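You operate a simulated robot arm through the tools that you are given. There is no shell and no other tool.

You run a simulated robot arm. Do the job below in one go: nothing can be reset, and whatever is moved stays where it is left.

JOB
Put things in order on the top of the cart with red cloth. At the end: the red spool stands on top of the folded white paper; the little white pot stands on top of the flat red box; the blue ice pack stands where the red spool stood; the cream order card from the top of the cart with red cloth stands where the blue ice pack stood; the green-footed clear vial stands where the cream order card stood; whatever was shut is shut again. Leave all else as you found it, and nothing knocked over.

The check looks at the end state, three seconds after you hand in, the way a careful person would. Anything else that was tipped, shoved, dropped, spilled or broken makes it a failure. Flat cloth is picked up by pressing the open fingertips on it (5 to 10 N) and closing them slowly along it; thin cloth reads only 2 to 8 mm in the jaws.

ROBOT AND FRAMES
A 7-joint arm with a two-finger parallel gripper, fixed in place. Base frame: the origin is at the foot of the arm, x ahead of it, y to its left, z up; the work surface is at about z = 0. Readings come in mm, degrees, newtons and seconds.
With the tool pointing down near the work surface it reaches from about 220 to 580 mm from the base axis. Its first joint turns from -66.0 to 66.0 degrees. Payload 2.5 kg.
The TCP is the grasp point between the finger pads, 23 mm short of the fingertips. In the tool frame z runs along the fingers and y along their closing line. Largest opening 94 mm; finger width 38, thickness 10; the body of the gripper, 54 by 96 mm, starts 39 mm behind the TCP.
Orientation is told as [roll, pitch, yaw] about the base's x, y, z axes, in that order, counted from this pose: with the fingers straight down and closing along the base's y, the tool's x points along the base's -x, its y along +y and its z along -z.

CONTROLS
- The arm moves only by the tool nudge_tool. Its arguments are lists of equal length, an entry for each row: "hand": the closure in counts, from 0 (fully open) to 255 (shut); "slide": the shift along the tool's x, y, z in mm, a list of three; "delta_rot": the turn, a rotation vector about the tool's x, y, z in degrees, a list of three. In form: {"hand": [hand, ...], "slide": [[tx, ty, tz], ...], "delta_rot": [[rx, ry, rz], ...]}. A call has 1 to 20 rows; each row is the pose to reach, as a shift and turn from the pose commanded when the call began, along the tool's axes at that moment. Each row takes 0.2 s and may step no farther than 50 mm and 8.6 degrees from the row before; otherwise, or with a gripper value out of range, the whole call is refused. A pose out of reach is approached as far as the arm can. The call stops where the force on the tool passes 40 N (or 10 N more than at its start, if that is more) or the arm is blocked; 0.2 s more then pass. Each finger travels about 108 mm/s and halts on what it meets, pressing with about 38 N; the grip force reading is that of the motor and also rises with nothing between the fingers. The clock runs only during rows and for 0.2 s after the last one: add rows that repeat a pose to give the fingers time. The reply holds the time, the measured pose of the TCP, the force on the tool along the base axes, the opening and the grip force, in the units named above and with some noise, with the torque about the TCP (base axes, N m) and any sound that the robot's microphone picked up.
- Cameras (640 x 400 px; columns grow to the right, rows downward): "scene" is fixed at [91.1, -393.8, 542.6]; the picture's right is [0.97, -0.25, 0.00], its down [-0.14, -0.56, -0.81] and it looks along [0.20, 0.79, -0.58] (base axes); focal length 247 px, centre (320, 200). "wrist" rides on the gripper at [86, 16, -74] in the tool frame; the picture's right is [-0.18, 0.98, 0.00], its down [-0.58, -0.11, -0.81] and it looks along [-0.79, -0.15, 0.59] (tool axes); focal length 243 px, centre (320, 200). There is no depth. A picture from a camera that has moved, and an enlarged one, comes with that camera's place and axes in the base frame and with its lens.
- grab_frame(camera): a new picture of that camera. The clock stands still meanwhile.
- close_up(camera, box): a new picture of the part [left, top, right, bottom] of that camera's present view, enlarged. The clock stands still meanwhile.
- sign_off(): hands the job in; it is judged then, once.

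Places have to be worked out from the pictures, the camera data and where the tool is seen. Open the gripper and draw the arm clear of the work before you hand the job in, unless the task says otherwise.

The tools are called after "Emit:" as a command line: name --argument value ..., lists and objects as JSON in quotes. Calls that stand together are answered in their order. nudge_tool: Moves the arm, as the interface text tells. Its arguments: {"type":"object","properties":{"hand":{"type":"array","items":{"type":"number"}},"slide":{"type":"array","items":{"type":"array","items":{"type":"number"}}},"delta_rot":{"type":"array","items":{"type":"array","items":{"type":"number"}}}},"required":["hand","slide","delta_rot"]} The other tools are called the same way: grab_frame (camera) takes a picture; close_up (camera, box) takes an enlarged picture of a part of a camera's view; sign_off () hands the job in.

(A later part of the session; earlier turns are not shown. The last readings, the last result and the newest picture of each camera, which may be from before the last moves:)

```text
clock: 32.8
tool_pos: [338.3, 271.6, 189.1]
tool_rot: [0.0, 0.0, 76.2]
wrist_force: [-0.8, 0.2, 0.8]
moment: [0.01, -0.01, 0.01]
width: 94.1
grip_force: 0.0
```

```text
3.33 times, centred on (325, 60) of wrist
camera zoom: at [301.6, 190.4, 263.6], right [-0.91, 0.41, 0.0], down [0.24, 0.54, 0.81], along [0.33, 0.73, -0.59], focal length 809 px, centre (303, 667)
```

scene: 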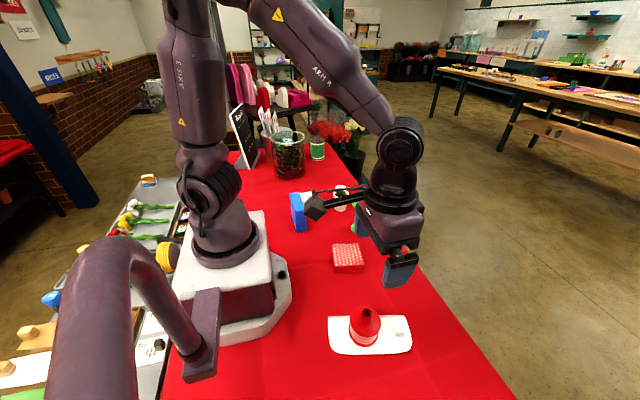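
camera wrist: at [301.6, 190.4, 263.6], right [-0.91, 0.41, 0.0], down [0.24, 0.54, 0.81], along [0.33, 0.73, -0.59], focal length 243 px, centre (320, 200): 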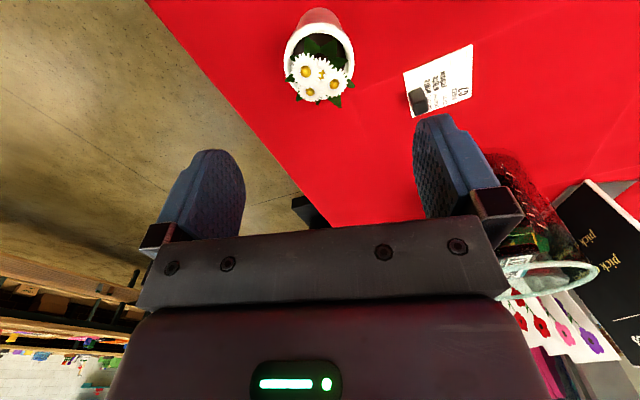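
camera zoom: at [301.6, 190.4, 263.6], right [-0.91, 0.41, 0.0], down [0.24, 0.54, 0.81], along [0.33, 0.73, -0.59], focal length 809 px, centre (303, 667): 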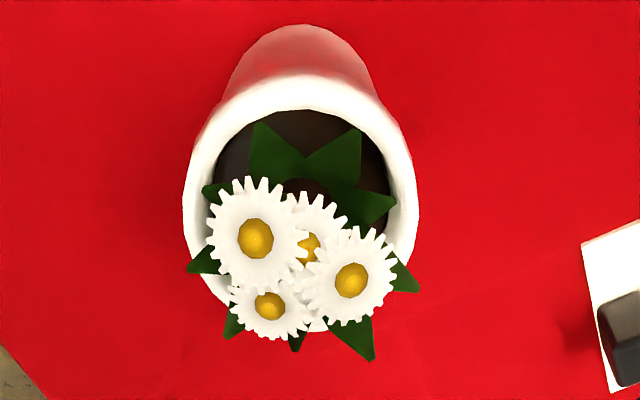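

From yaw 76 the leaves lie within the rim laterally. I'll shift 3 mm toward the pot and descend to TCP z ≈ 65, keeping the palm above the flowers.

Emit:
nudge_tool --hand '[0, 0, 0, 0, 0, 0, 0]' --slide '[[-3, 0, 30], [-3, 0, 60], [-3, 0, 85], [-3, 0, 105], [-3, 0, 117], [-3, 0, 123], [-3, 0, 123]]' --delta_rot '[[0, 0, 0], [0, 0, 0], [0, 0, 0], [0, 0, 0], [0, 0, 0], [0, 0, 0], [0, 0, 0]]'

Emit:
grab_frame --camera "wrist"

Emit:
close_up --camera "scene" --box '[290, 130, 400, 245]'

```text
clock: 34.4
tool_pos: [336.4, 273.5, 67.6]
tool_rot: [-0.1, -0.1, 76.0]
wrist_force: [0.2, -0.3, 0.8]
moment: [0.04, -0.04, 0.04]
width: 94.1
grip_force: 0.2
```

```text
taken
camera wrist: at [300.6, 193.6, 141.2], right [-0.91, 0.42, 0.0], down [0.25, 0.54, 0.81], along [0.34, 0.73, -0.59], focal length 243 px, centre (320, 200)
```

wrist: 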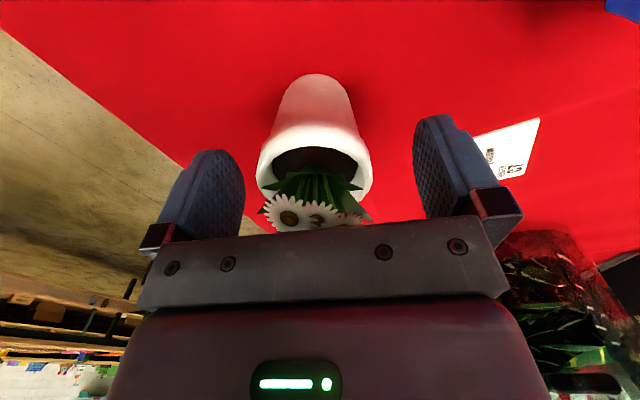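

```text
3.48 times, centred on (345, 188) of scene
camera zoom: at [91.1, -393.8, 542.6], right [0.97, -0.25, 0.0], down [-0.14, -0.56, -0.81], along [0.2, 0.79, -0.58], focal length 858 px, centre (233, 244)
```

zoom: 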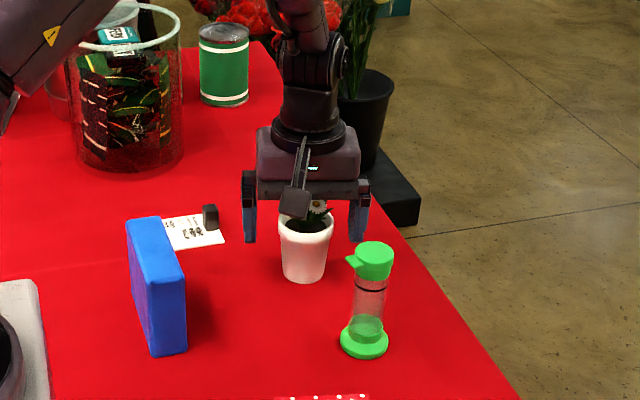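

The fingers straddle the pot's rim with no contact on the flowers. Closing now.

Emit:
nudge_tool --hand '[120, 180, 255, 255, 255]' --slide '[[0, 0, 0], [0, 0, 0], [0, 0, 0], [0, 0, 0], [0, 0, 0]]' --delta_rot '[[0, 0, 0], [0, 0, 0], [0, 0, 0], [0, 0, 0], [0, 0, 0]]'

Emit:
grab_frame --camera "wrist"

Emit:
close_up --camera "scene" --box '[290, 130, 400, 245]'

```text
clock: 35.6
tool_pos: [336.4, 273.8, 67.8]
tool_rot: [0.0, -0.1, 76.0]
wrist_force: [1.2, -0.7, 1.2]
moment: [0.0, -0.05, 0.01]
width: 54.4
grip_force: 38.2
```

```text
taken
camera wrist: at [300.7, 193.6, 141.4], right [-0.91, 0.42, 0.0], down [0.25, 0.54, 0.81], along [0.34, 0.73, -0.59], focal length 243 px, centre (320, 200)
```

wrist: 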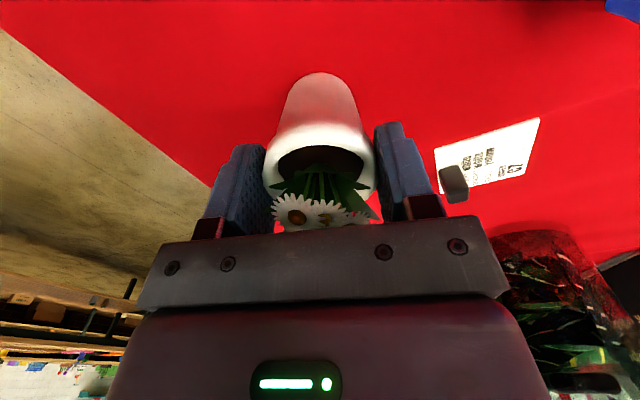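

```text
3.48 times, centred on (345, 188) of scene
camera zoom: at [91.1, -393.8, 542.6], right [0.97, -0.25, 0.0], down [-0.14, -0.56, -0.81], along [0.2, 0.79, -0.58], focal length 858 px, centre (233, 244)
```

zoom: 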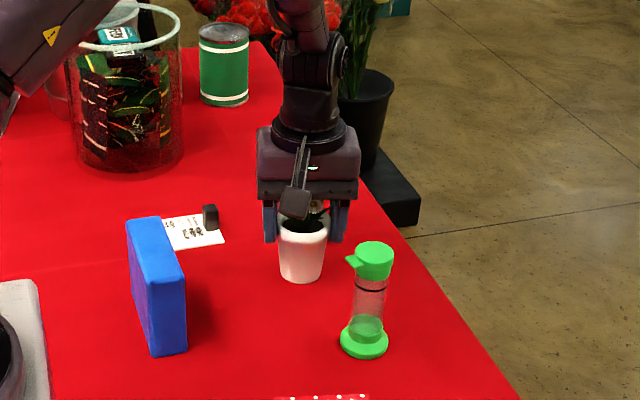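

Gripped at 54.4 mm on the rim. Lifting slowly.

Emit:
nudge_tool --hand '[255, 255, 255, 255, 255, 255, 255]' --slide '[[0, 0, -5], [0, 0, -20], [0, 0, -45], [0, 0, -75], [0, 0, -110], [0, 0, -140], [0, 0, -140]]' --delta_rot '[[0, 0, 0], [0, 0, 0], [0, 0, 0], [0, 0, 0], [0, 0, 0], [0, 0, 0], [0, 0, 0]]'

Emit:
grab_frame --camera "wrist"

Emit:
grab_frame --camera "scene"

Emit:
close_up --camera "scene" --box '[320, 225, 380, 285]'

```text
clock: 37.2
tool_pos: [338.5, 276.1, 208.2]
tool_rot: [0.0, 0.0, 76.0]
wrist_force: [-1.8, 0.9, -2.7]
moment: [0.02, 0.04, -0.01]
width: 54.6
grip_force: 37.9
```

```text
taken
camera wrist: at [301.8, 195.1, 282.3], right [-0.91, 0.42, 0.0], down [0.25, 0.54, 0.81], along [0.34, 0.73, -0.59], focal length 243 px, centre (320, 200)
```

wrist: 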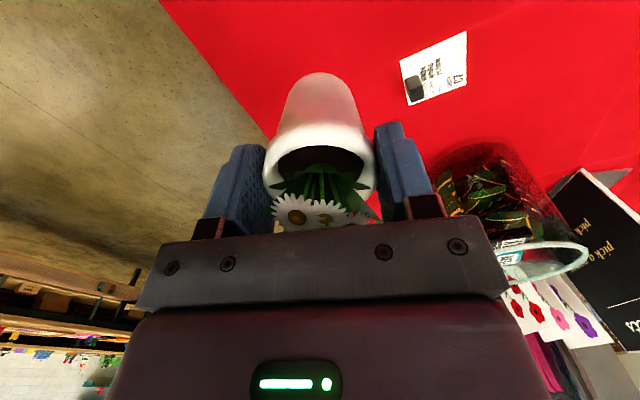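

```text
taken
```

scene: 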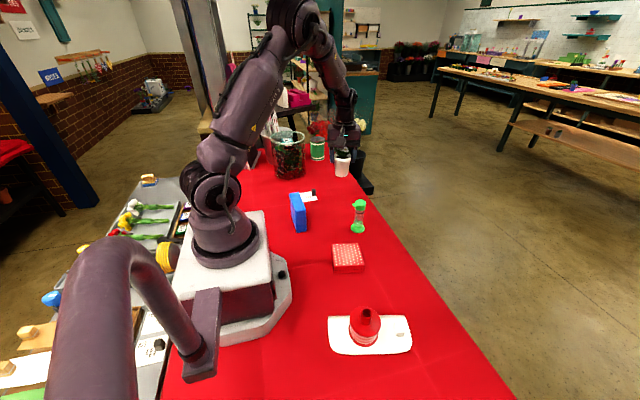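

```text
6.67 times, centred on (350, 255) of scene
camera zoom: at [91.1, -393.8, 542.6], right [0.97, -0.25, 0.0], down [-0.14, -0.56, -0.81], along [0.2, 0.79, -0.58], focal length 1644 px, centre (120, -167)
```

zoom: 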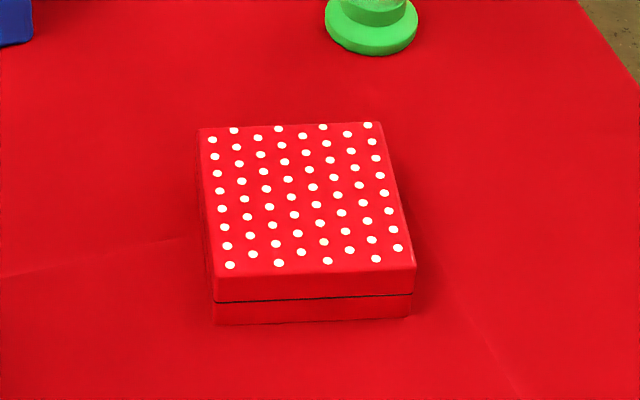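

The pot hangs level. The box top is at z ≈ 30 with its centre at (278, 37), so I'll carry the pot over it at the present height, staying above the vial.

Emit:
nudge_tool --hand '[255, 255, 255, 255, 255, 255, 255, 255]' --slide '[[30, 0, 0], [68, 0, 0], [106, 0, 0], [144, 0, 0], [182, 0, 0], [220, 0, 0], [245.3, 0.2, 0], [245.3, 0.2, 0]]' --delta_rot '[[0, 0, 0], [0, 0, 0], [0, 0, 0], [0, 0, 0], [0, 0, 0], [0, 0, 0], [0, 0, 0], [0, 0, 0]]'

Emit:
nudge_tool --hand '[255, 255, 255, 255, 255]' --slide '[[0, 0, 30], [0, 0, 60], [0, 0, 80], [0, 0, 90], [0, 0, 90]]' --delta_rot '[[0, 0, 0], [0, 0, 0], [0, 0, 0], [0, 0, 0], [0, 0, 0]]'

Emit:
close_up --camera "scene" --box '[290, 180, 410, 300]'

Emit:
grab_frame --camera "wrist"

```text
clock: 39.0
tool_pos: [277.5, 34.2, 207.4]
tool_rot: [-0.1, -0.1, 76.0]
wrist_force: [-0.3, -0.2, -2.9]
moment: [0.03, 0.04, -0.01]
width: 54.4
grip_force: 37.6
```

```text
clock: 40.2
tool_pos: [277.7, 36.2, 116.8]
tool_rot: [0.0, 0.0, 76.0]
wrist_force: [-0.1, 0.2, -3.6]
moment: [0.0, -0.01, 0.01]
width: 54.4
grip_force: 38.1
```

```text
3.33 times, centred on (350, 240) of scene
camera zoom: at [91.1, -393.8, 542.6], right [0.97, -0.25, 0.0], down [-0.14, -0.56, -0.81], along [0.2, 0.79, -0.58], focal length 822 px, centre (220, 67)
```

zoom: 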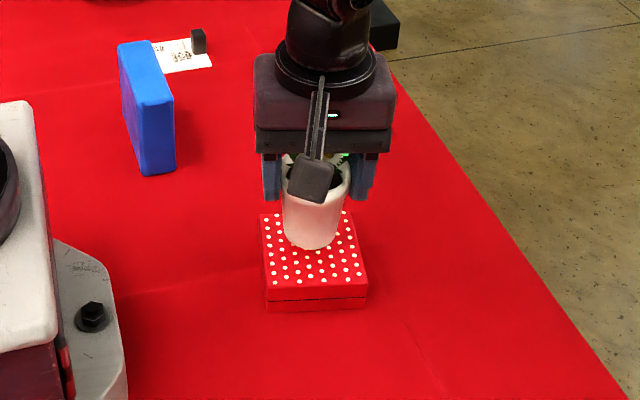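

```text
taken
camera wrist: at [241.6, -45.2, 191.1], right [-0.91, 0.42, 0.0], down [0.25, 0.54, 0.81], along [0.34, 0.73, -0.59], focal length 243 px, centre (320, 200)
```

wrist: 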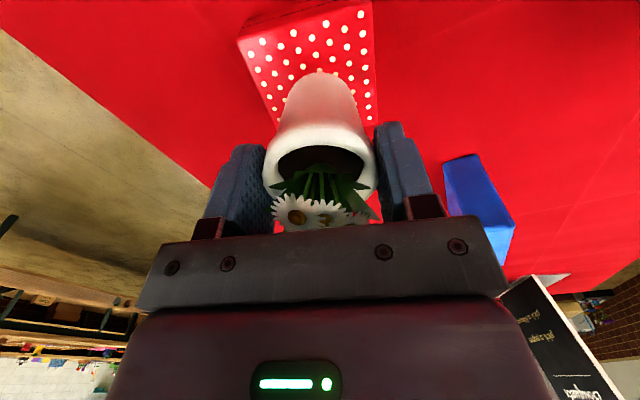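

The pot is centred over the box with about 20 mm to go. Lowering gently and watching the force.

Emit:
nudge_tool --hand '[255, 255, 255, 255]' --slide '[[0, 0, 7], [0, 0, 13], [0, 0, 16], [0, 0, 16]]' --delta_rot '[[0, 0, 0], [0, 0, 0], [0, 0, 0], [0, 0, 0]]'

Emit:
nudge_tool --hand '[255, 255]' --slide '[[0, 0, 1.5], [0, 0, 1.5]]' --delta_rot '[[0, 0, 0], [0, 0, 0]]'

```text
clock: 41.2
tool_pos: [278.5, 37.6, 100.8]
tool_rot: [0.0, -0.1, 76.0]
wrist_force: [-0.2, -0.2, -3.3]
moment: [-0.04, -0.03, 0.01]
width: 54.3
grip_force: 38.0
```

```text
clock: 41.8
tool_pos: [279.6, 35.6, 98.9]
tool_rot: [0.0, -0.1, 76.0]
wrist_force: [-3.2, -0.1, 10.5]
moment: [0.09, 0.37, -0.03]
width: 54.5
grip_force: 37.9
```

Contact felt (≈14 N on the box top). I'll ease 0.4 mm and open the fingers.

Emit:
nudge_tool --hand '[255, 200, 110, 50, 0, 0]' --slide '[[0, 0, -0.4], [0, 0, -0.4], [0, 0, -0.4], [0, 0, -0.4], [0, 0, -0.4], [0, 0, -0.4]]' --delta_rot '[[0, 0, 0], [0, 0, 0], [0, 0, 0], [0, 0, 0], [0, 0, 0], [0, 0, 0]]'

Emit:
grab_frame --camera "wrist"

```text
clock: 43.2
tool_pos: [278.4, 37.7, 99.0]
tool_rot: [0.0, 0.0, 76.0]
wrist_force: [-1.4, 0.0, -0.7]
moment: [0.0, 0.0, -0.04]
width: 94.0
grip_force: 0.1
```

```text
taken
camera wrist: at [242.2, -44.1, 173.7], right [-0.91, 0.42, 0.0], down [0.25, 0.54, 0.81], along [0.34, 0.73, -0.59], focal length 243 px, centre (320, 200)
```

wrist: 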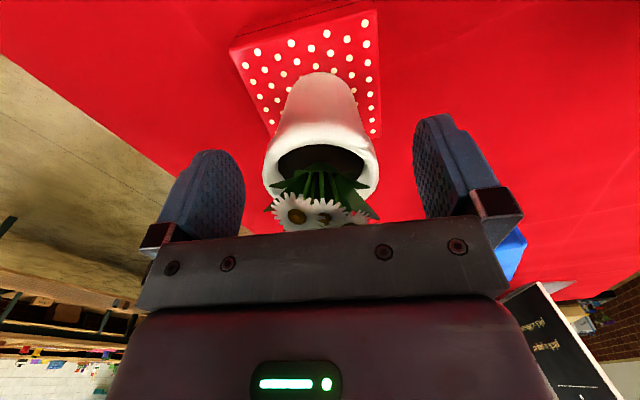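

The pot stands free between the open fingers. I'll lift straight up clear of the flowers.

Emit:
nudge_tool --hand '[0, 0, 0, 0, 0, 0]' --slide '[[0, 0, -15], [0, 0, -45], [0, 0, -85], [0, 0, -125], [0, 0, -160], [0, 0, -160]]' --delta_rot '[[0, 0, 0], [0, 0, 0], [0, 0, 0], [0, 0, 0], [0, 0, 0], [0, 0, 0]]'

Emit:
grab_frame --camera "scene"

Emit:
grab_frame --camera "wrist"

```text
clock: 44.6
tool_pos: [279.2, 34.4, 259.3]
tool_rot: [-0.1, 0.0, 75.9]
wrist_force: [-0.2, -0.1, -0.4]
moment: [-0.01, 0.02, 0.01]
width: 93.8
grip_force: 0.1
```

```text
taken
```

scene: 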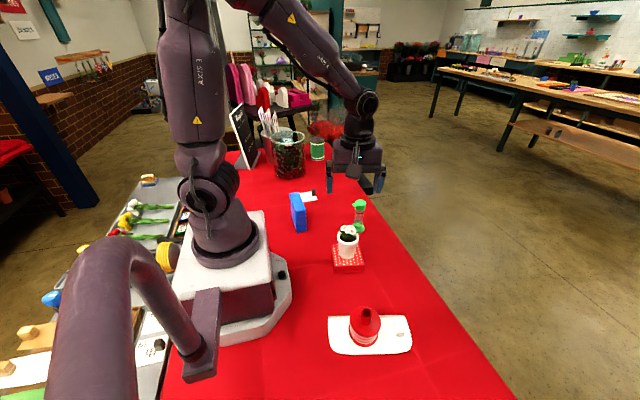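

```text
taken
camera wrist: at [243.1, -46.2, 332.9], right [-0.91, 0.42, 0.0], down [0.25, 0.54, 0.81], along [0.34, 0.73, -0.59], focal length 243 px, centre (320, 200)
```

wrist: 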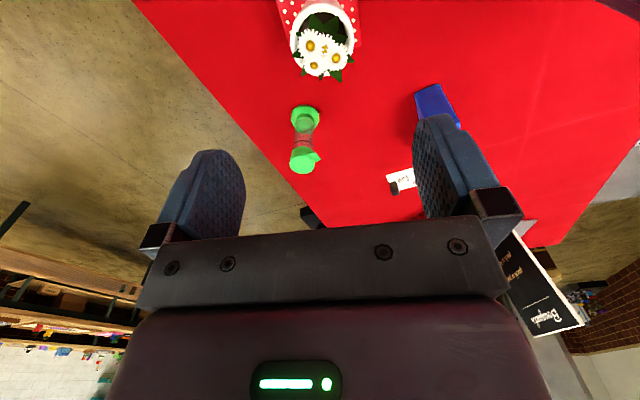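

The pot stands on the red box. Next is the ice pack: I'll move above it at (178.5, 237) and turn to yaw 90 so the fingers close across its thickness.

Emit:
nudge_tool --hand '[0, 0, 0, 0, 0, 0, 0]' --slide '[[-28, 24, 0], [-57, 48.5, 0], [-85, 73, 0], [-114, 97, 0], [-142, 121, 0], [-170.8, 145.7, 0], [-170.8, 145.7, 0]]' --delta_rot '[[0, 0, -2.3], [0, 0, -4.6], [0, 0, -7], [0, 0, -9.3], [0, 0, -11.6], [0, 0, -14], [0, 0, -14]]'

Emit:
grab_frame --camera "wrist"

Emit:
grab_frame --camera "scene"

Emit:
close_up --camera "scene" --box '[270, 150, 360, 240]'

```text
clock: 46.2
tool_pos: [177.9, 239.6, 261.5]
tool_rot: [-0.1, 0.0, 90.0]
wrist_force: [0.3, 0.5, 0.0]
moment: [0.0, -0.01, 0.02]
width: 94.0
grip_force: 0.2
```

```text
taken
camera wrist: at [161.5, 151.9, 335.6], right [-0.98, 0.18, 0.0], down [0.11, 0.58, 0.81], along [0.15, 0.79, -0.59], focal length 243 px, centre (320, 200)
```

wrist: 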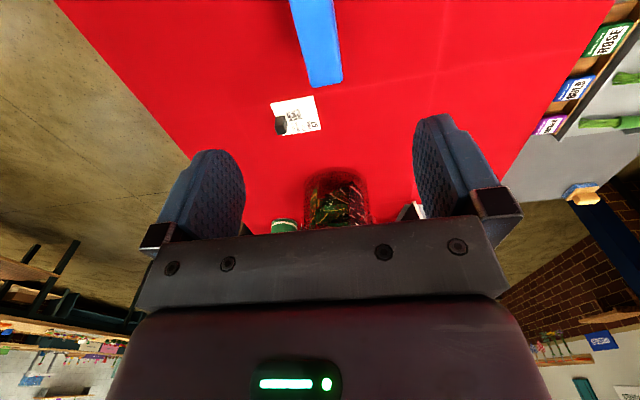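

```text
taken
```

scene: 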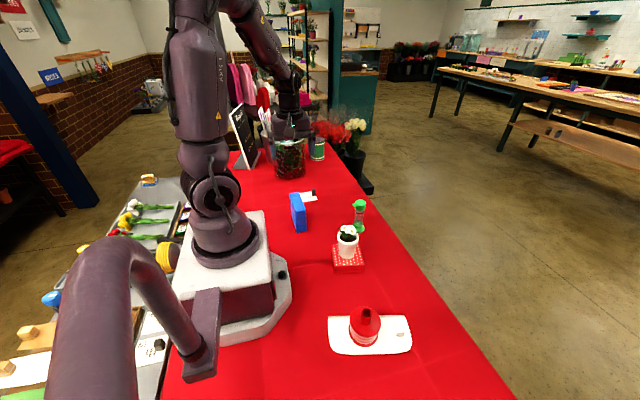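

```text
4.44 times, centred on (315, 195) of scene
camera zoom: at [91.1, -393.8, 542.6], right [0.97, -0.25, 0.0], down [-0.14, -0.56, -0.81], along [0.2, 0.79, -0.58], focal length 1096 px, centre (342, 222)
```

zoom: 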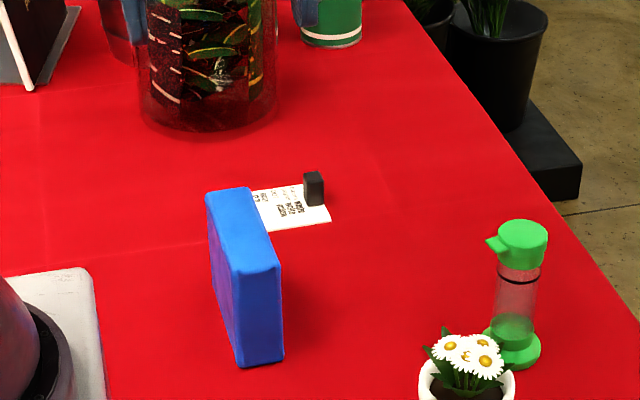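

Zooming in on the ice pack from the wrist camera for its exact position and angle.

Emit:
close_up --camera "wrist" --box '[260, 0, 380, 140]'

Emit:
close_up --camera "scene" --box '[280, 180, 335, 240]'

```text
2.86 times, centred on (320, 70) of wrist
camera zoom: at [161.5, 151.9, 335.6], right [-0.98, 0.18, 0.0], down [0.11, 0.58, 0.81], along [0.15, 0.79, -0.59], focal length 693 px, centre (320, 571)
```

zoom: 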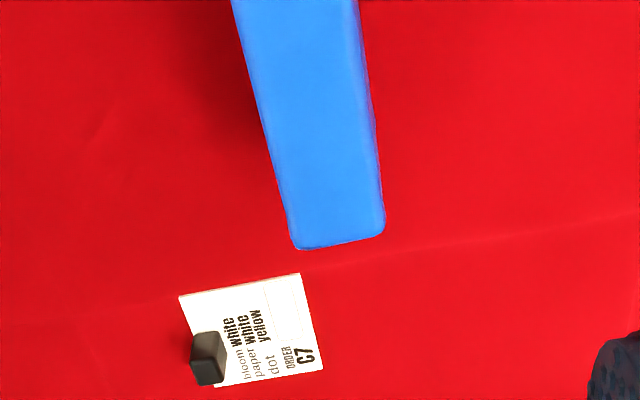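

```text
6.67 times, centred on (308, 210) of scene
camera zoom: at [91.1, -393.8, 542.6], right [0.97, -0.25, 0.0], down [-0.14, -0.56, -0.81], along [0.2, 0.79, -0.58], focal length 1644 px, centre (403, 133)
```

zoom: 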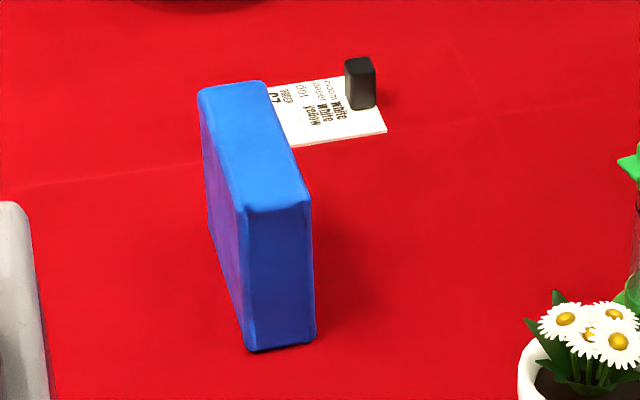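

The ice pack spans x 162–196, y 189–285, height ≈ 85, squarely aligned. I'll descend to TCP z ≈ 57 centred on it.

Emit:
nudge_tool --hand '[0, 0, 0, 0, 0, 0, 0]' --slide '[[0, -1.5, 45], [0, -1.5, 90], [0, -1.5, 130], [0, -1.5, 160], [0, -1.5, 185], [0, -1.5, 204], [0, -1.5, 204]]' --delta_rot '[[0, 0, 0], [0, 0, 0], [0, 0, 0], [0, 0, 0], [0, 0, 0], [0, 0, 0], [0, 0, 0]]'

Emit:
close_up --camera "scene" --box '[250, 130, 370, 250]'

Emit:
grab_frame --camera "wrist"

```text
clock: 47.8
tool_pos: [180.8, 240.9, 56.8]
tool_rot: [0.1, -0.1, 90.0]
wrist_force: [0.4, 0.5, 0.2]
moment: [-0.03, 0.01, 0.02]
width: 94.0
grip_force: 0.0
```

```text
3.33 times, centred on (310, 190) of scene
camera zoom: at [91.1, -393.8, 542.6], right [0.97, -0.25, 0.0], down [-0.14, -0.56, -0.81], along [0.2, 0.79, -0.58], focal length 822 px, centre (353, 233)
```

zoom: 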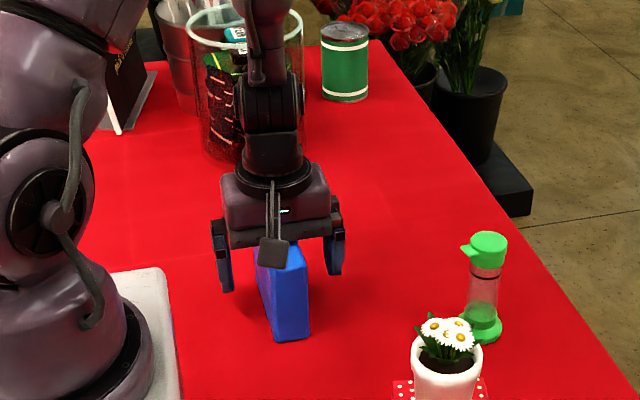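

```text
taken
camera wrist: at [165.7, 152.5, 131.2], right [-0.98, 0.18, 0.0], down [0.11, 0.58, 0.81], along [0.15, 0.79, -0.59], focal length 243 px, centre (320, 200)
```

wrist: 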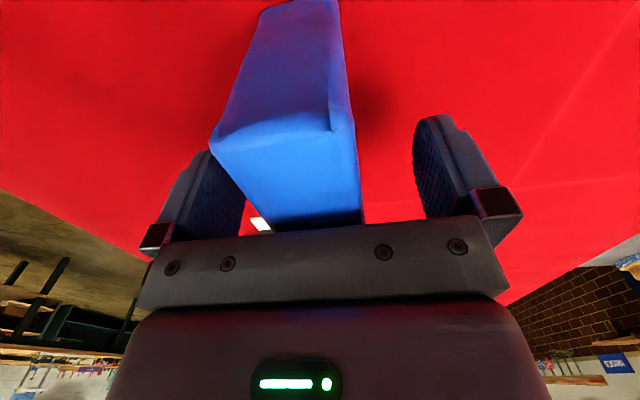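

The fingers straddle the pack. I'll shift 2 mm toward −x to centre, then close.

Emit:
nudge_tool --hand '[0, 0, 100, 180, 255, 255, 255]' --slide '[[0, 2, 0], [0, 2, 0], [0, 2, 0], [0, 2, 0], [0, 2, 0], [0, 2, 0], [0, 2, 0]]' --delta_rot '[[0, 0, 0], [0, 0, 0], [0, 0, 0], [0, 0, 0], [0, 0, 0], [0, 0, 0], [0, 0, 0]]'

Emit:
close_up --camera "scene" --box '[250, 130, 370, 250]'

Emit:
grab_frame --camera "wrist"

```text
clock: 49.4
tool_pos: [177.9, 239.4, 57.5]
tool_rot: [0.0, 0.0, 90.0]
wrist_force: [0.6, -0.6, 2.8]
moment: [0.06, -0.04, -0.09]
width: 35.8
grip_force: 38.2
```

```text
3.33 times, centred on (310, 190) of scene
camera zoom: at [91.1, -393.8, 542.6], right [0.97, -0.25, 0.0], down [-0.14, -0.56, -0.81], along [0.2, 0.79, -0.58], focal length 822 px, centre (353, 233)
```

zoom: 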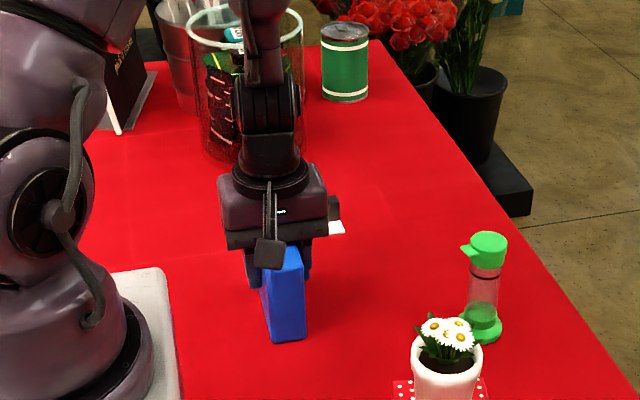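

```text
taken
camera wrist: at [162.8, 152.6, 130.8], right [-0.98, 0.18, 0.0], down [0.11, 0.58, 0.81], along [0.15, 0.79, -0.59], focal length 243 px, centre (320, 200)
```

wrist: 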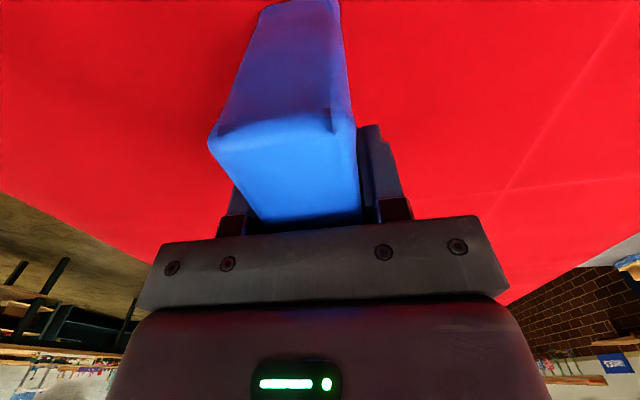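

Gripped at 35.8 mm. Lifting the pack straight up.

Emit:
nudge_tool --hand '[255, 255, 255, 255, 255, 255, 255]' --slide '[[0, 0, -5], [0, 0, -20], [0, 0, -50], [0, 0, -85], [0, 0, -120], [0, 0, -145], [0, 0, -145]]' --delta_rot '[[0, 0, 0], [0, 0, 0], [0, 0, 0], [0, 0, 0], [0, 0, 0], [0, 0, 0], [0, 0, 0]]'

Emit:
close_up --camera "scene" --box '[230, 90, 390, 250]'

Emit:
grab_frame --camera "wrist"

```text
clock: 51.0
tool_pos: [179.9, 237.6, 201.0]
tool_rot: [-0.1, 0.0, 90.0]
wrist_force: [-0.4, -0.1, -3.0]
moment: [0.0, 0.02, 0.01]
width: 35.7
grip_force: 37.9
```

```text
2.50 times, centred on (310, 170) of scene
camera zoom: at [91.1, -393.8, 542.6], right [0.97, -0.25, 0.0], down [-0.14, -0.56, -0.81], along [0.2, 0.79, -0.58], focal length 617 px, centre (345, 275)
```

zoom: 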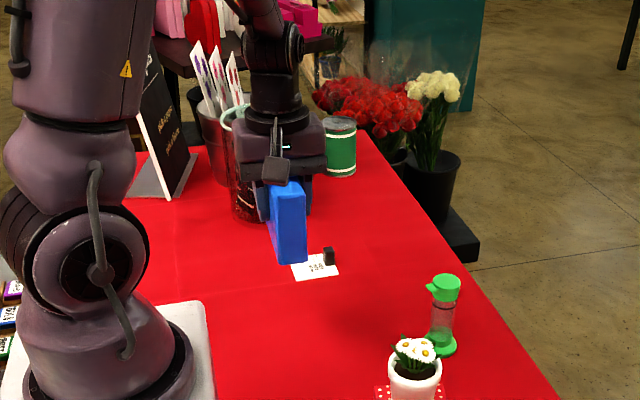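

```text
taken
camera wrist: at [164.8, 150.2, 274.4], right [-0.98, 0.18, 0.0], down [0.11, 0.58, 0.81], along [0.15, 0.79, -0.59], focal length 243 px, centre (320, 200)
```

wrist: 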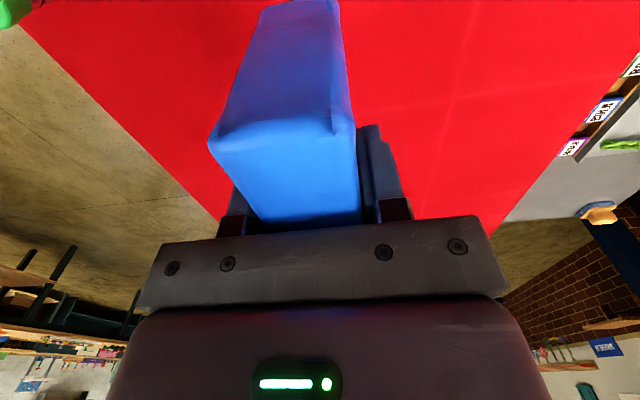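

The pack hangs level. Carrying it over to the spool's old place (338.5, 471), well clear of the vase.

Emit:
nudge_tool --hand '[255, 255, 255, 255, 255, 255, 255, 255, 255]' --slide '[[-25, -20, 0], [-59, -42, 0], [-93, -65, 0], [-127, -88, 0], [-161, -111, 0], [-195, -134, 0], [-222, -152, 0], [-233.5, -159, 0], [-233.5, -159, 0]]' --delta_rot '[[0, 0, 0], [0, 0, 0], [0, 0, 0], [0, 0, 0], [0, 0, 0], [0, 0, 0], [0, 0, 0], [0, 0, 0], [0, 0, 0]]'

Emit:
close_up --camera "scene" --box '[240, 90, 400, 220]'

Emit:
grab_frame --camera "wrist"

```text
clock: 53.0
tool_pos: [336.3, 470.8, 201.9]
tool_rot: [-0.1, 0.0, 90.1]
wrist_force: [-0.6, 0.4, -2.5]
moment: [0.01, 0.04, 0.02]
width: 35.9
grip_force: 38.1
```

```text
3.08 times, centred on (320, 155) of scene
camera zoom: at [91.1, -393.8, 542.6], right [0.97, -0.25, 0.0], down [-0.14, -0.56, -0.81], along [0.2, 0.79, -0.58], focal length 759 px, centre (320, 338)
```

zoom: 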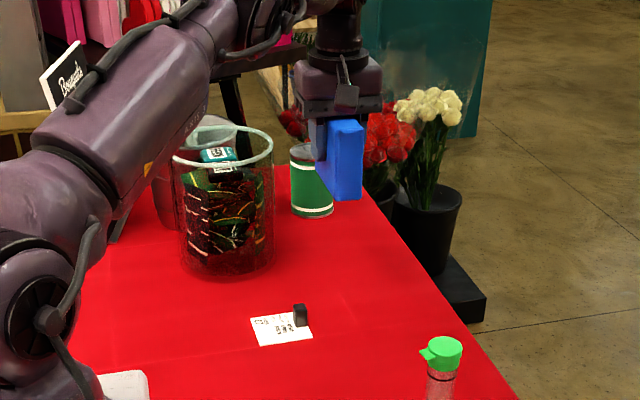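

```text
taken
camera wrist: at [321.4, 383.1, 275.5], right [-0.98, 0.18, 0.0], down [0.11, 0.58, 0.81], along [0.15, 0.79, -0.59], focal length 243 px, centre (320, 200)
```

wrist: 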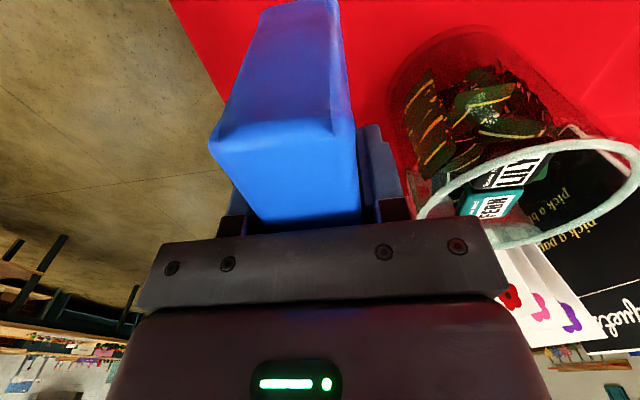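

Above the place at (337, 470). Lowering to just above the surface.

Emit:
nudge_tool --hand '[255, 255, 255, 255, 255, 255, 255]' --slide '[[0, -1, 35], [-0.5, -1, 70], [-0.5, -1, 100], [-0.5, -1, 122], [-0.5, -1, 134], [-0.5, -1, 139], [-0.5, -1, 139]]' --delta_rot '[[0, 0, 0], [0, 0, 0], [0, 0, 0], [0, 0, 0], [0, 0, 0], [0, 0, 0], [0, 0, 0]]'

Emit:
close_up --camera "scene" --box '[240, 90, 400, 220]'

Emit:
grab_frame --camera "wrist"

```text
clock: 54.6
tool_pos: [338.5, 471.3, 60.5]
tool_rot: [0.0, 0.0, 90.1]
wrist_force: [0.2, 0.2, -3.1]
moment: [0.03, 0.0, 0.01]
width: 36.1
grip_force: 38.0
```

```text
3.08 times, centred on (320, 155) of scene
camera zoom: at [91.1, -393.8, 542.6], right [0.97, -0.25, 0.0], down [-0.14, -0.56, -0.81], along [0.2, 0.79, -0.58], focal length 759 px, centre (320, 338)
```

zoom: 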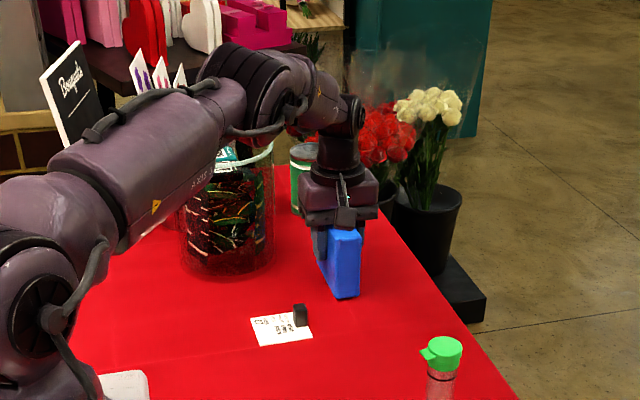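

```text
taken
camera wrist: at [323.0, 384.0, 135.3], right [-0.98, 0.18, 0.0], down [0.11, 0.58, 0.81], along [0.15, 0.79, -0.59], focal length 243 px, centre (320, 200)
```

wrist: 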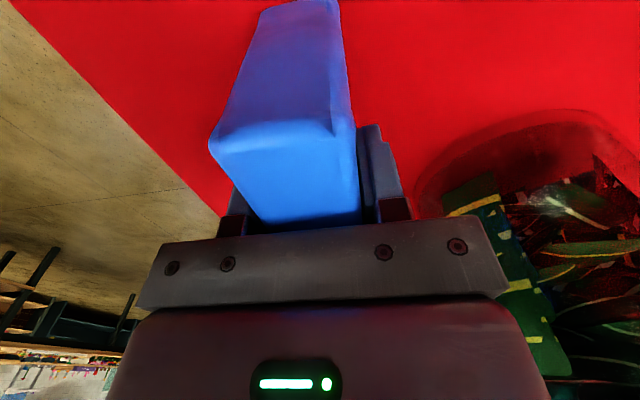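

At z ≈ 61 with nothing touched yet; contact is expected near 57. Lowering in small steps.

Emit:
nudge_tool --hand '[255, 255, 255]' --slide '[[0, 0, 1.5], [0, 0, 2.5], [0, 0, 2.5]]' --delta_rot '[[0, 0, 0], [0, 0, 0], [0, 0, 0]]'

Emit:
nudge_tool --hand '[255, 255]' --slide '[[0, 0, 1], [0, 0, 1]]' --delta_rot '[[0, 0, 0], [0, 0, 0]]'

```text
clock: 55.4
tool_pos: [340.1, 472.9, 59.6]
tool_rot: [0.0, 0.0, 90.0]
wrist_force: [-0.7, 0.3, -3.2]
moment: [0.01, -0.01, 0.01]
width: 36.0
grip_force: 38.2
```

```text
clock: 56.0
tool_pos: [337.8, 472.7, 58.2]
tool_rot: [0.0, 0.0, 90.1]
wrist_force: [-0.1, 0.8, -3.8]
moment: [0.0, -0.01, 0.0]
width: 35.7
grip_force: 38.0
```

Still carrying the full weight, so I step down another millimetre.

Emit:
nudge_tool --hand '[255, 255]' --slide '[[0, 0, 0.8], [0, 0, 0.8]]' --delta_rot '[[0, 0, 0], [0, 0, 0]]'

Emit:
nudge_tool --hand '[255, 255]' --slide '[[0, 0, 0.6], [0, 0, 0.6]]' --delta_rot '[[0, 0, 0], [0, 0, 0]]'

```text
clock: 56.6
tool_pos: [338.0, 471.4, 57.9]
tool_rot: [0.0, 0.0, 90.1]
wrist_force: [-0.4, -1.0, -3.3]
moment: [0.0, 0.02, -0.01]
width: 35.6
grip_force: 38.3
```

```text
clock: 57.2
tool_pos: [337.9, 471.3, 57.6]
tool_rot: [0.0, 0.0, 90.1]
wrist_force: [1.0, 0.4, -3.0]
moment: [0.02, -0.02, -0.01]
width: 35.9
grip_force: 37.6
```

Not touching yet; continuing in sub-millimetre steps.

Emit:
nudge_tool --hand '[255, 255]' --slide '[[0, 0, 0.7], [0, 0, 0.7]]' --delta_rot '[[0, 0, 0], [0, 0, 0]]'

Emit:
nudge_tool --hand '[255, 255]' --slide '[[0, 0, 0.7], [0, 0, 0.7]]' --delta_rot '[[0, 0, 0], [0, 0, 0]]'

```text
clock: 57.8
tool_pos: [338.3, 472.0, 57.3]
tool_rot: [-0.1, -0.1, 90.0]
wrist_force: [-1.6, -2.5, 6.6]
moment: [-0.3, 0.25, 0.06]
width: 35.9
grip_force: 37.6
```

```text
clock: 58.4
tool_pos: [337.5, 472.5, 56.8]
tool_rot: [-0.1, -0.1, 90.0]
wrist_force: [-3.8, -10.0, 22.2]
moment: [-0.89, 0.48, 0.09]
width: 35.9
grip_force: 37.7
```

The pack is down (22 N). I'll ease back 0.8 mm and release.

Emit:
nudge_tool --hand '[255, 255, 200, 130, 60, 0, 0]' --slide '[[0, 0, -0.8], [0, 0, -0.8], [0, 0, -0.8], [0, 0, -0.8], [0, 0, -0.8], [0, 0, -0.8], [0, 0, -0.8]]' --delta_rot '[[0, 0, 0], [0, 0, 0], [0, 0, 0], [0, 0, 0], [0, 0, 0], [0, 0, 0], [0, 0, 0]]'

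Emit:
grab_frame --camera "wrist"

Emit:
close_up --camera "scene" --box '[240, 90, 400, 220]'

```text
clock: 60.0
tool_pos: [337.4, 472.6, 55.7]
tool_rot: [0.0, 0.0, 90.0]
wrist_force: [0.7, -0.2, 0.3]
moment: [0.01, -0.04, -0.01]
width: 93.9
grip_force: 0.0
```

```text
taken
camera wrist: at [322.0, 384.9, 130.3], right [-0.98, 0.18, 0.0], down [0.11, 0.58, 0.81], along [0.15, 0.79, -0.59], focal length 243 px, centre (320, 200)
```

wrist: 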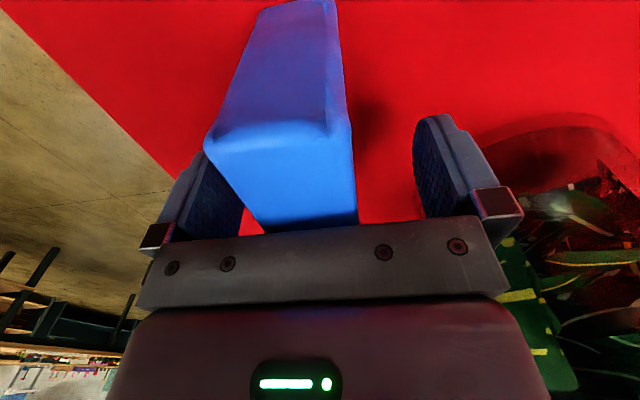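

```text
3.08 times, centred on (320, 155) of scene
camera zoom: at [91.1, -393.8, 542.6], right [0.97, -0.25, 0.0], down [-0.14, -0.56, -0.81], along [0.2, 0.79, -0.58], focal length 759 px, centre (320, 338)
```

zoom: 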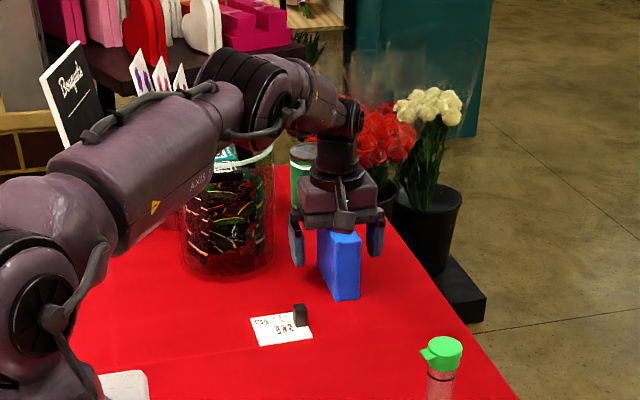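

The pack stands on its own. Lifting straight up and moving to view the card and its black block from above.

Emit:
nudge_tool --hand '[0, 0, 0, 0, 0, 0]' --slide '[[0, 0, -20], [0, 0, -55], [0, 0, -95], [0, 0, -130], [0, 0, -150], [0, 0, -150]]' --delta_rot '[[0, 0, 0], [0, 0, 0], [0, 0, 0], [0, 0, 0], [0, 0, 0], [0, 0, 0]]'

Emit:
nudge_tool --hand '[0, 0, 0, 0, 0]' --slide '[[34, 26, 0], [68, 52, 0], [102, 75, 0], [124, 75, 0], [124, 75, 0]]' --delta_rot '[[0, 0, 0], [0, 0, 0], [0, 0, 0], [0, 0, 0], [0, 0, 0]]'

Emit:
grab_frame --camera "wrist"

Emit:
close_up --camera "scene" --box '[230, 100, 390, 240]'

```text
clock: 61.4
tool_pos: [337.1, 472.4, 205.4]
tool_rot: [0.0, 0.0, 90.0]
wrist_force: [0.5, -1.0, 0.2]
moment: [-0.01, 0.02, -0.01]
width: 94.1
grip_force: 0.0
```

```text
clock: 62.6
tool_pos: [263.2, 346.7, 203.7]
tool_rot: [0.0, -0.1, 90.0]
wrist_force: [-0.3, 0.0, 0.2]
moment: [-0.01, 0.0, 0.01]
width: 94.1
grip_force: 0.1
```

```text
taken
camera wrist: at [247.2, 259.3, 279.1], right [-0.98, 0.18, 0.0], down [0.11, 0.58, 0.81], along [0.15, 0.79, -0.59], focal length 243 px, centre (320, 200)
```

wrist: 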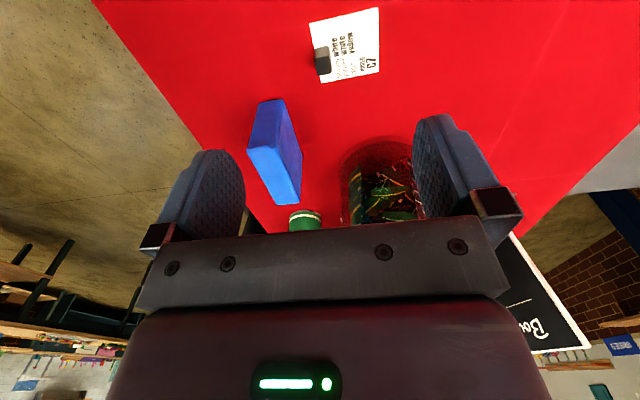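

```text
2.86 times, centred on (310, 170) of scene
camera zoom: at [91.1, -393.9, 542.6], right [0.97, -0.25, 0.0], down [-0.14, -0.56, -0.81], along [0.2, 0.79, -0.58], focal length 705 px, centre (349, 286)
```

zoom: 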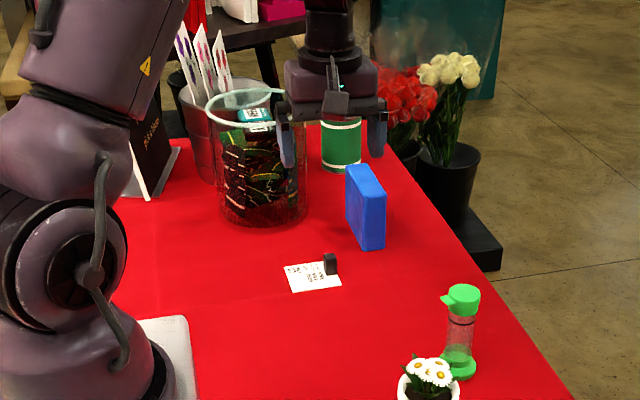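

The pack stands upright in the spool's old place. Zooming on the card and its black block.

Emit:
close_up --camera "wrist" --box '[295, 0, 395, 95]'

Emit:
close_up --camera "scene" --box '[285, 180, 325, 210]'

```text
4.21 times, centred on (345, 48) of wrist
camera zoom: at [247.2, 259.3, 279.1], right [-0.98, 0.18, 0.0], down [0.11, 0.58, 0.81], along [0.15, 0.79, -0.59], focal length 1022 px, centre (215, 842)
```

zoom: 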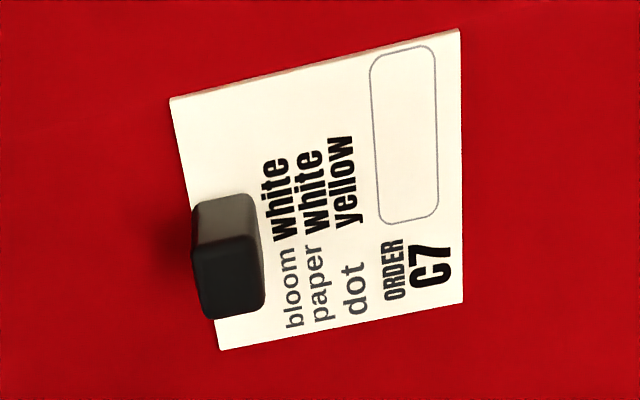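

```text
13.33 times, centred on (305, 195) of scene
camera zoom: at [91.1, -393.9, 542.6], right [0.97, -0.25, 0.0], down [-0.14, -0.56, -0.81], along [0.2, 0.79, -0.58], focal length 3288 px, centre (520, 267)
```

zoom: 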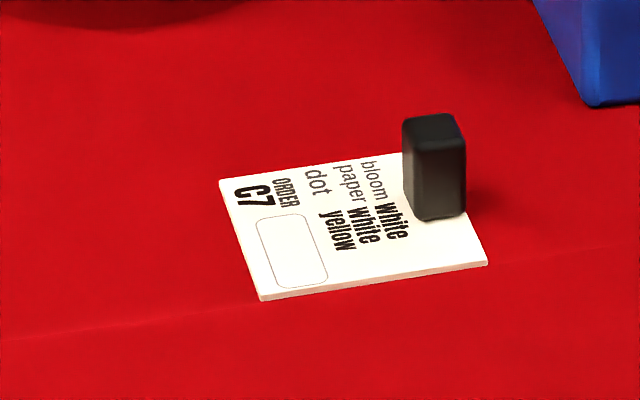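

The card's centre is (240, 374.5) and its black block (about 17 × 17, top z ≈ 28) is at (263, 375.5). I'll move over the block and descend to z ≈ 70 first.

Emit:
nudge_tool --hand '[0, 0, 0, 0, 0, 0]' --slide '[[-29.5, 0, 20], [-29.5, 0, 60], [-29.5, 0, 100], [-29.5, 0, 125], [-29.5, 0, 135], [-29.5, 0, 135]]' --delta_rot '[[0, 0, 0], [0, 0, 0], [0, 0, 0], [0, 0, 0], [0, 0, 0], [0, 0, 0]]'

Emit:
grab_frame --camera "wrist"

Emit:
close_up --camera "wrist" --box '[240, 60, 400, 200]'

Emit:
close_up --camera "scene" --box '[260, 130, 360, 220]'

```text
clock: 64.0
tool_pos: [262.4, 377.3, 72.1]
tool_rot: [-0.1, 0.0, 89.9]
wrist_force: [0.0, 0.7, 0.4]
moment: [-0.02, -0.01, 0.0]
width: 94.0
grip_force: 0.2
```

```text
taken
camera wrist: at [246.9, 289.5, 146.3], right [-0.98, 0.18, 0.0], down [0.11, 0.58, 0.81], along [0.15, 0.79, -0.59], focal length 243 px, centre (320, 200)
```

wrist: 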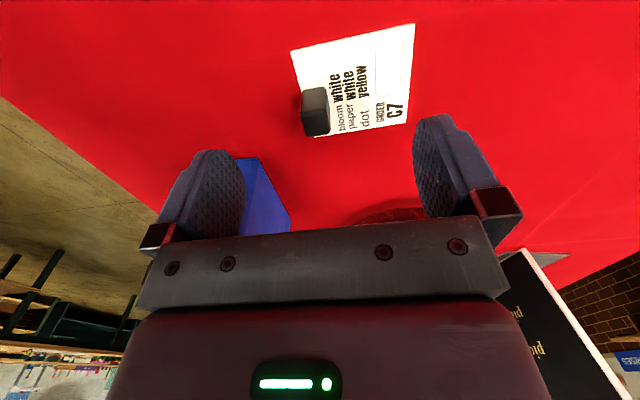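

```text
2.86 times, centred on (320, 130) of wrist
camera zoom: at [246.9, 289.5, 146.3], right [-0.98, 0.18, 0.0], down [0.11, 0.58, 0.81], along [0.15, 0.79, -0.59], focal length 693 px, centre (320, 400)
```

zoom: 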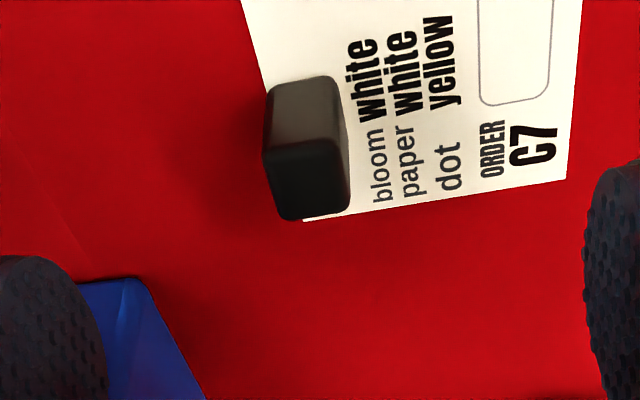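

```text
4.44 times, centred on (310, 175) of scene
camera zoom: at [91.1, -393.8, 542.6], right [0.97, -0.25, 0.0], down [-0.14, -0.56, -0.81], along [0.2, 0.79, -0.58], focal length 1096 px, centre (364, 311)
```

zoom: 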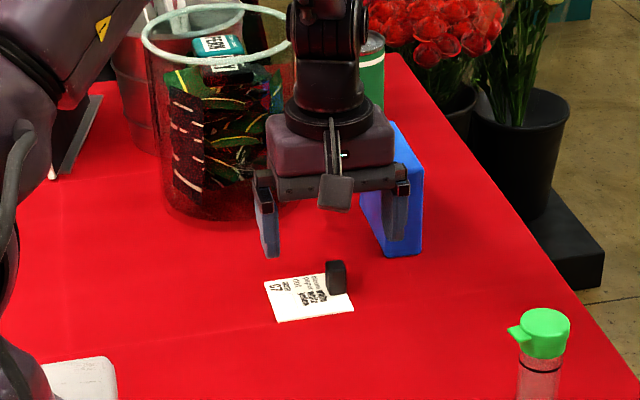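

The block is centred between the fingers within 2 mm. I'll narrow the opening to about 50 mm, descend to TCP z ≈ 29.5 (tips ~6 mm above the table), then close on the block.

Emit:
nudge_tool --hand '[120, 120, 120, 120, 120]' --slide '[[0.5, -1.5, 10], [0.5, -1.5, 24], [0.5, -1.5, 36], [0.5, -1.5, 42.5], [0.5, -1.5, 42.5]]' --delta_rot '[[0, 0, 0], [0, 0, 0], [0, 0, 0], [0, 0, 0], [0, 0, 0]]'

Emit:
close_up --camera "scene" --box '[270, 150, 350, 220]'

Emit:
grab_frame --camera "wrist"

```text
clock: 65.2
tool_pos: [263.0, 375.6, 28.8]
tool_rot: [-0.1, 0.0, 90.0]
wrist_force: [-0.3, 0.0, -0.1]
moment: [0.01, -0.01, 0.01]
width: 49.5
grip_force: 0.1
```

```text
5.71 times, centred on (310, 185) of scene
camera zoom: at [91.1, -393.8, 542.6], right [0.97, -0.25, 0.0], down [-0.14, -0.56, -0.81], along [0.2, 0.79, -0.58], focal length 1409 px, centre (377, 286)
```

zoom: 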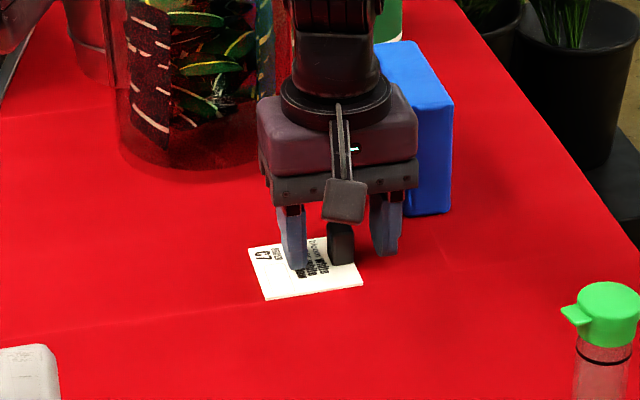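

```text
taken
camera wrist: at [248.5, 288.6, 102.2], right [-0.98, 0.18, 0.0], down [0.11, 0.58, 0.81], along [0.15, 0.79, -0.59], focal length 243 px, centre (320, 200)
```

wrist: 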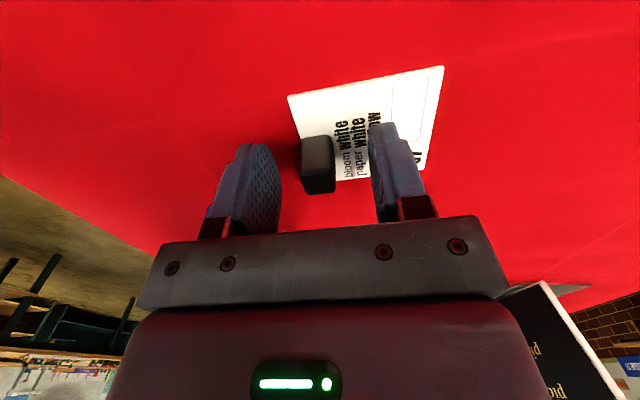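

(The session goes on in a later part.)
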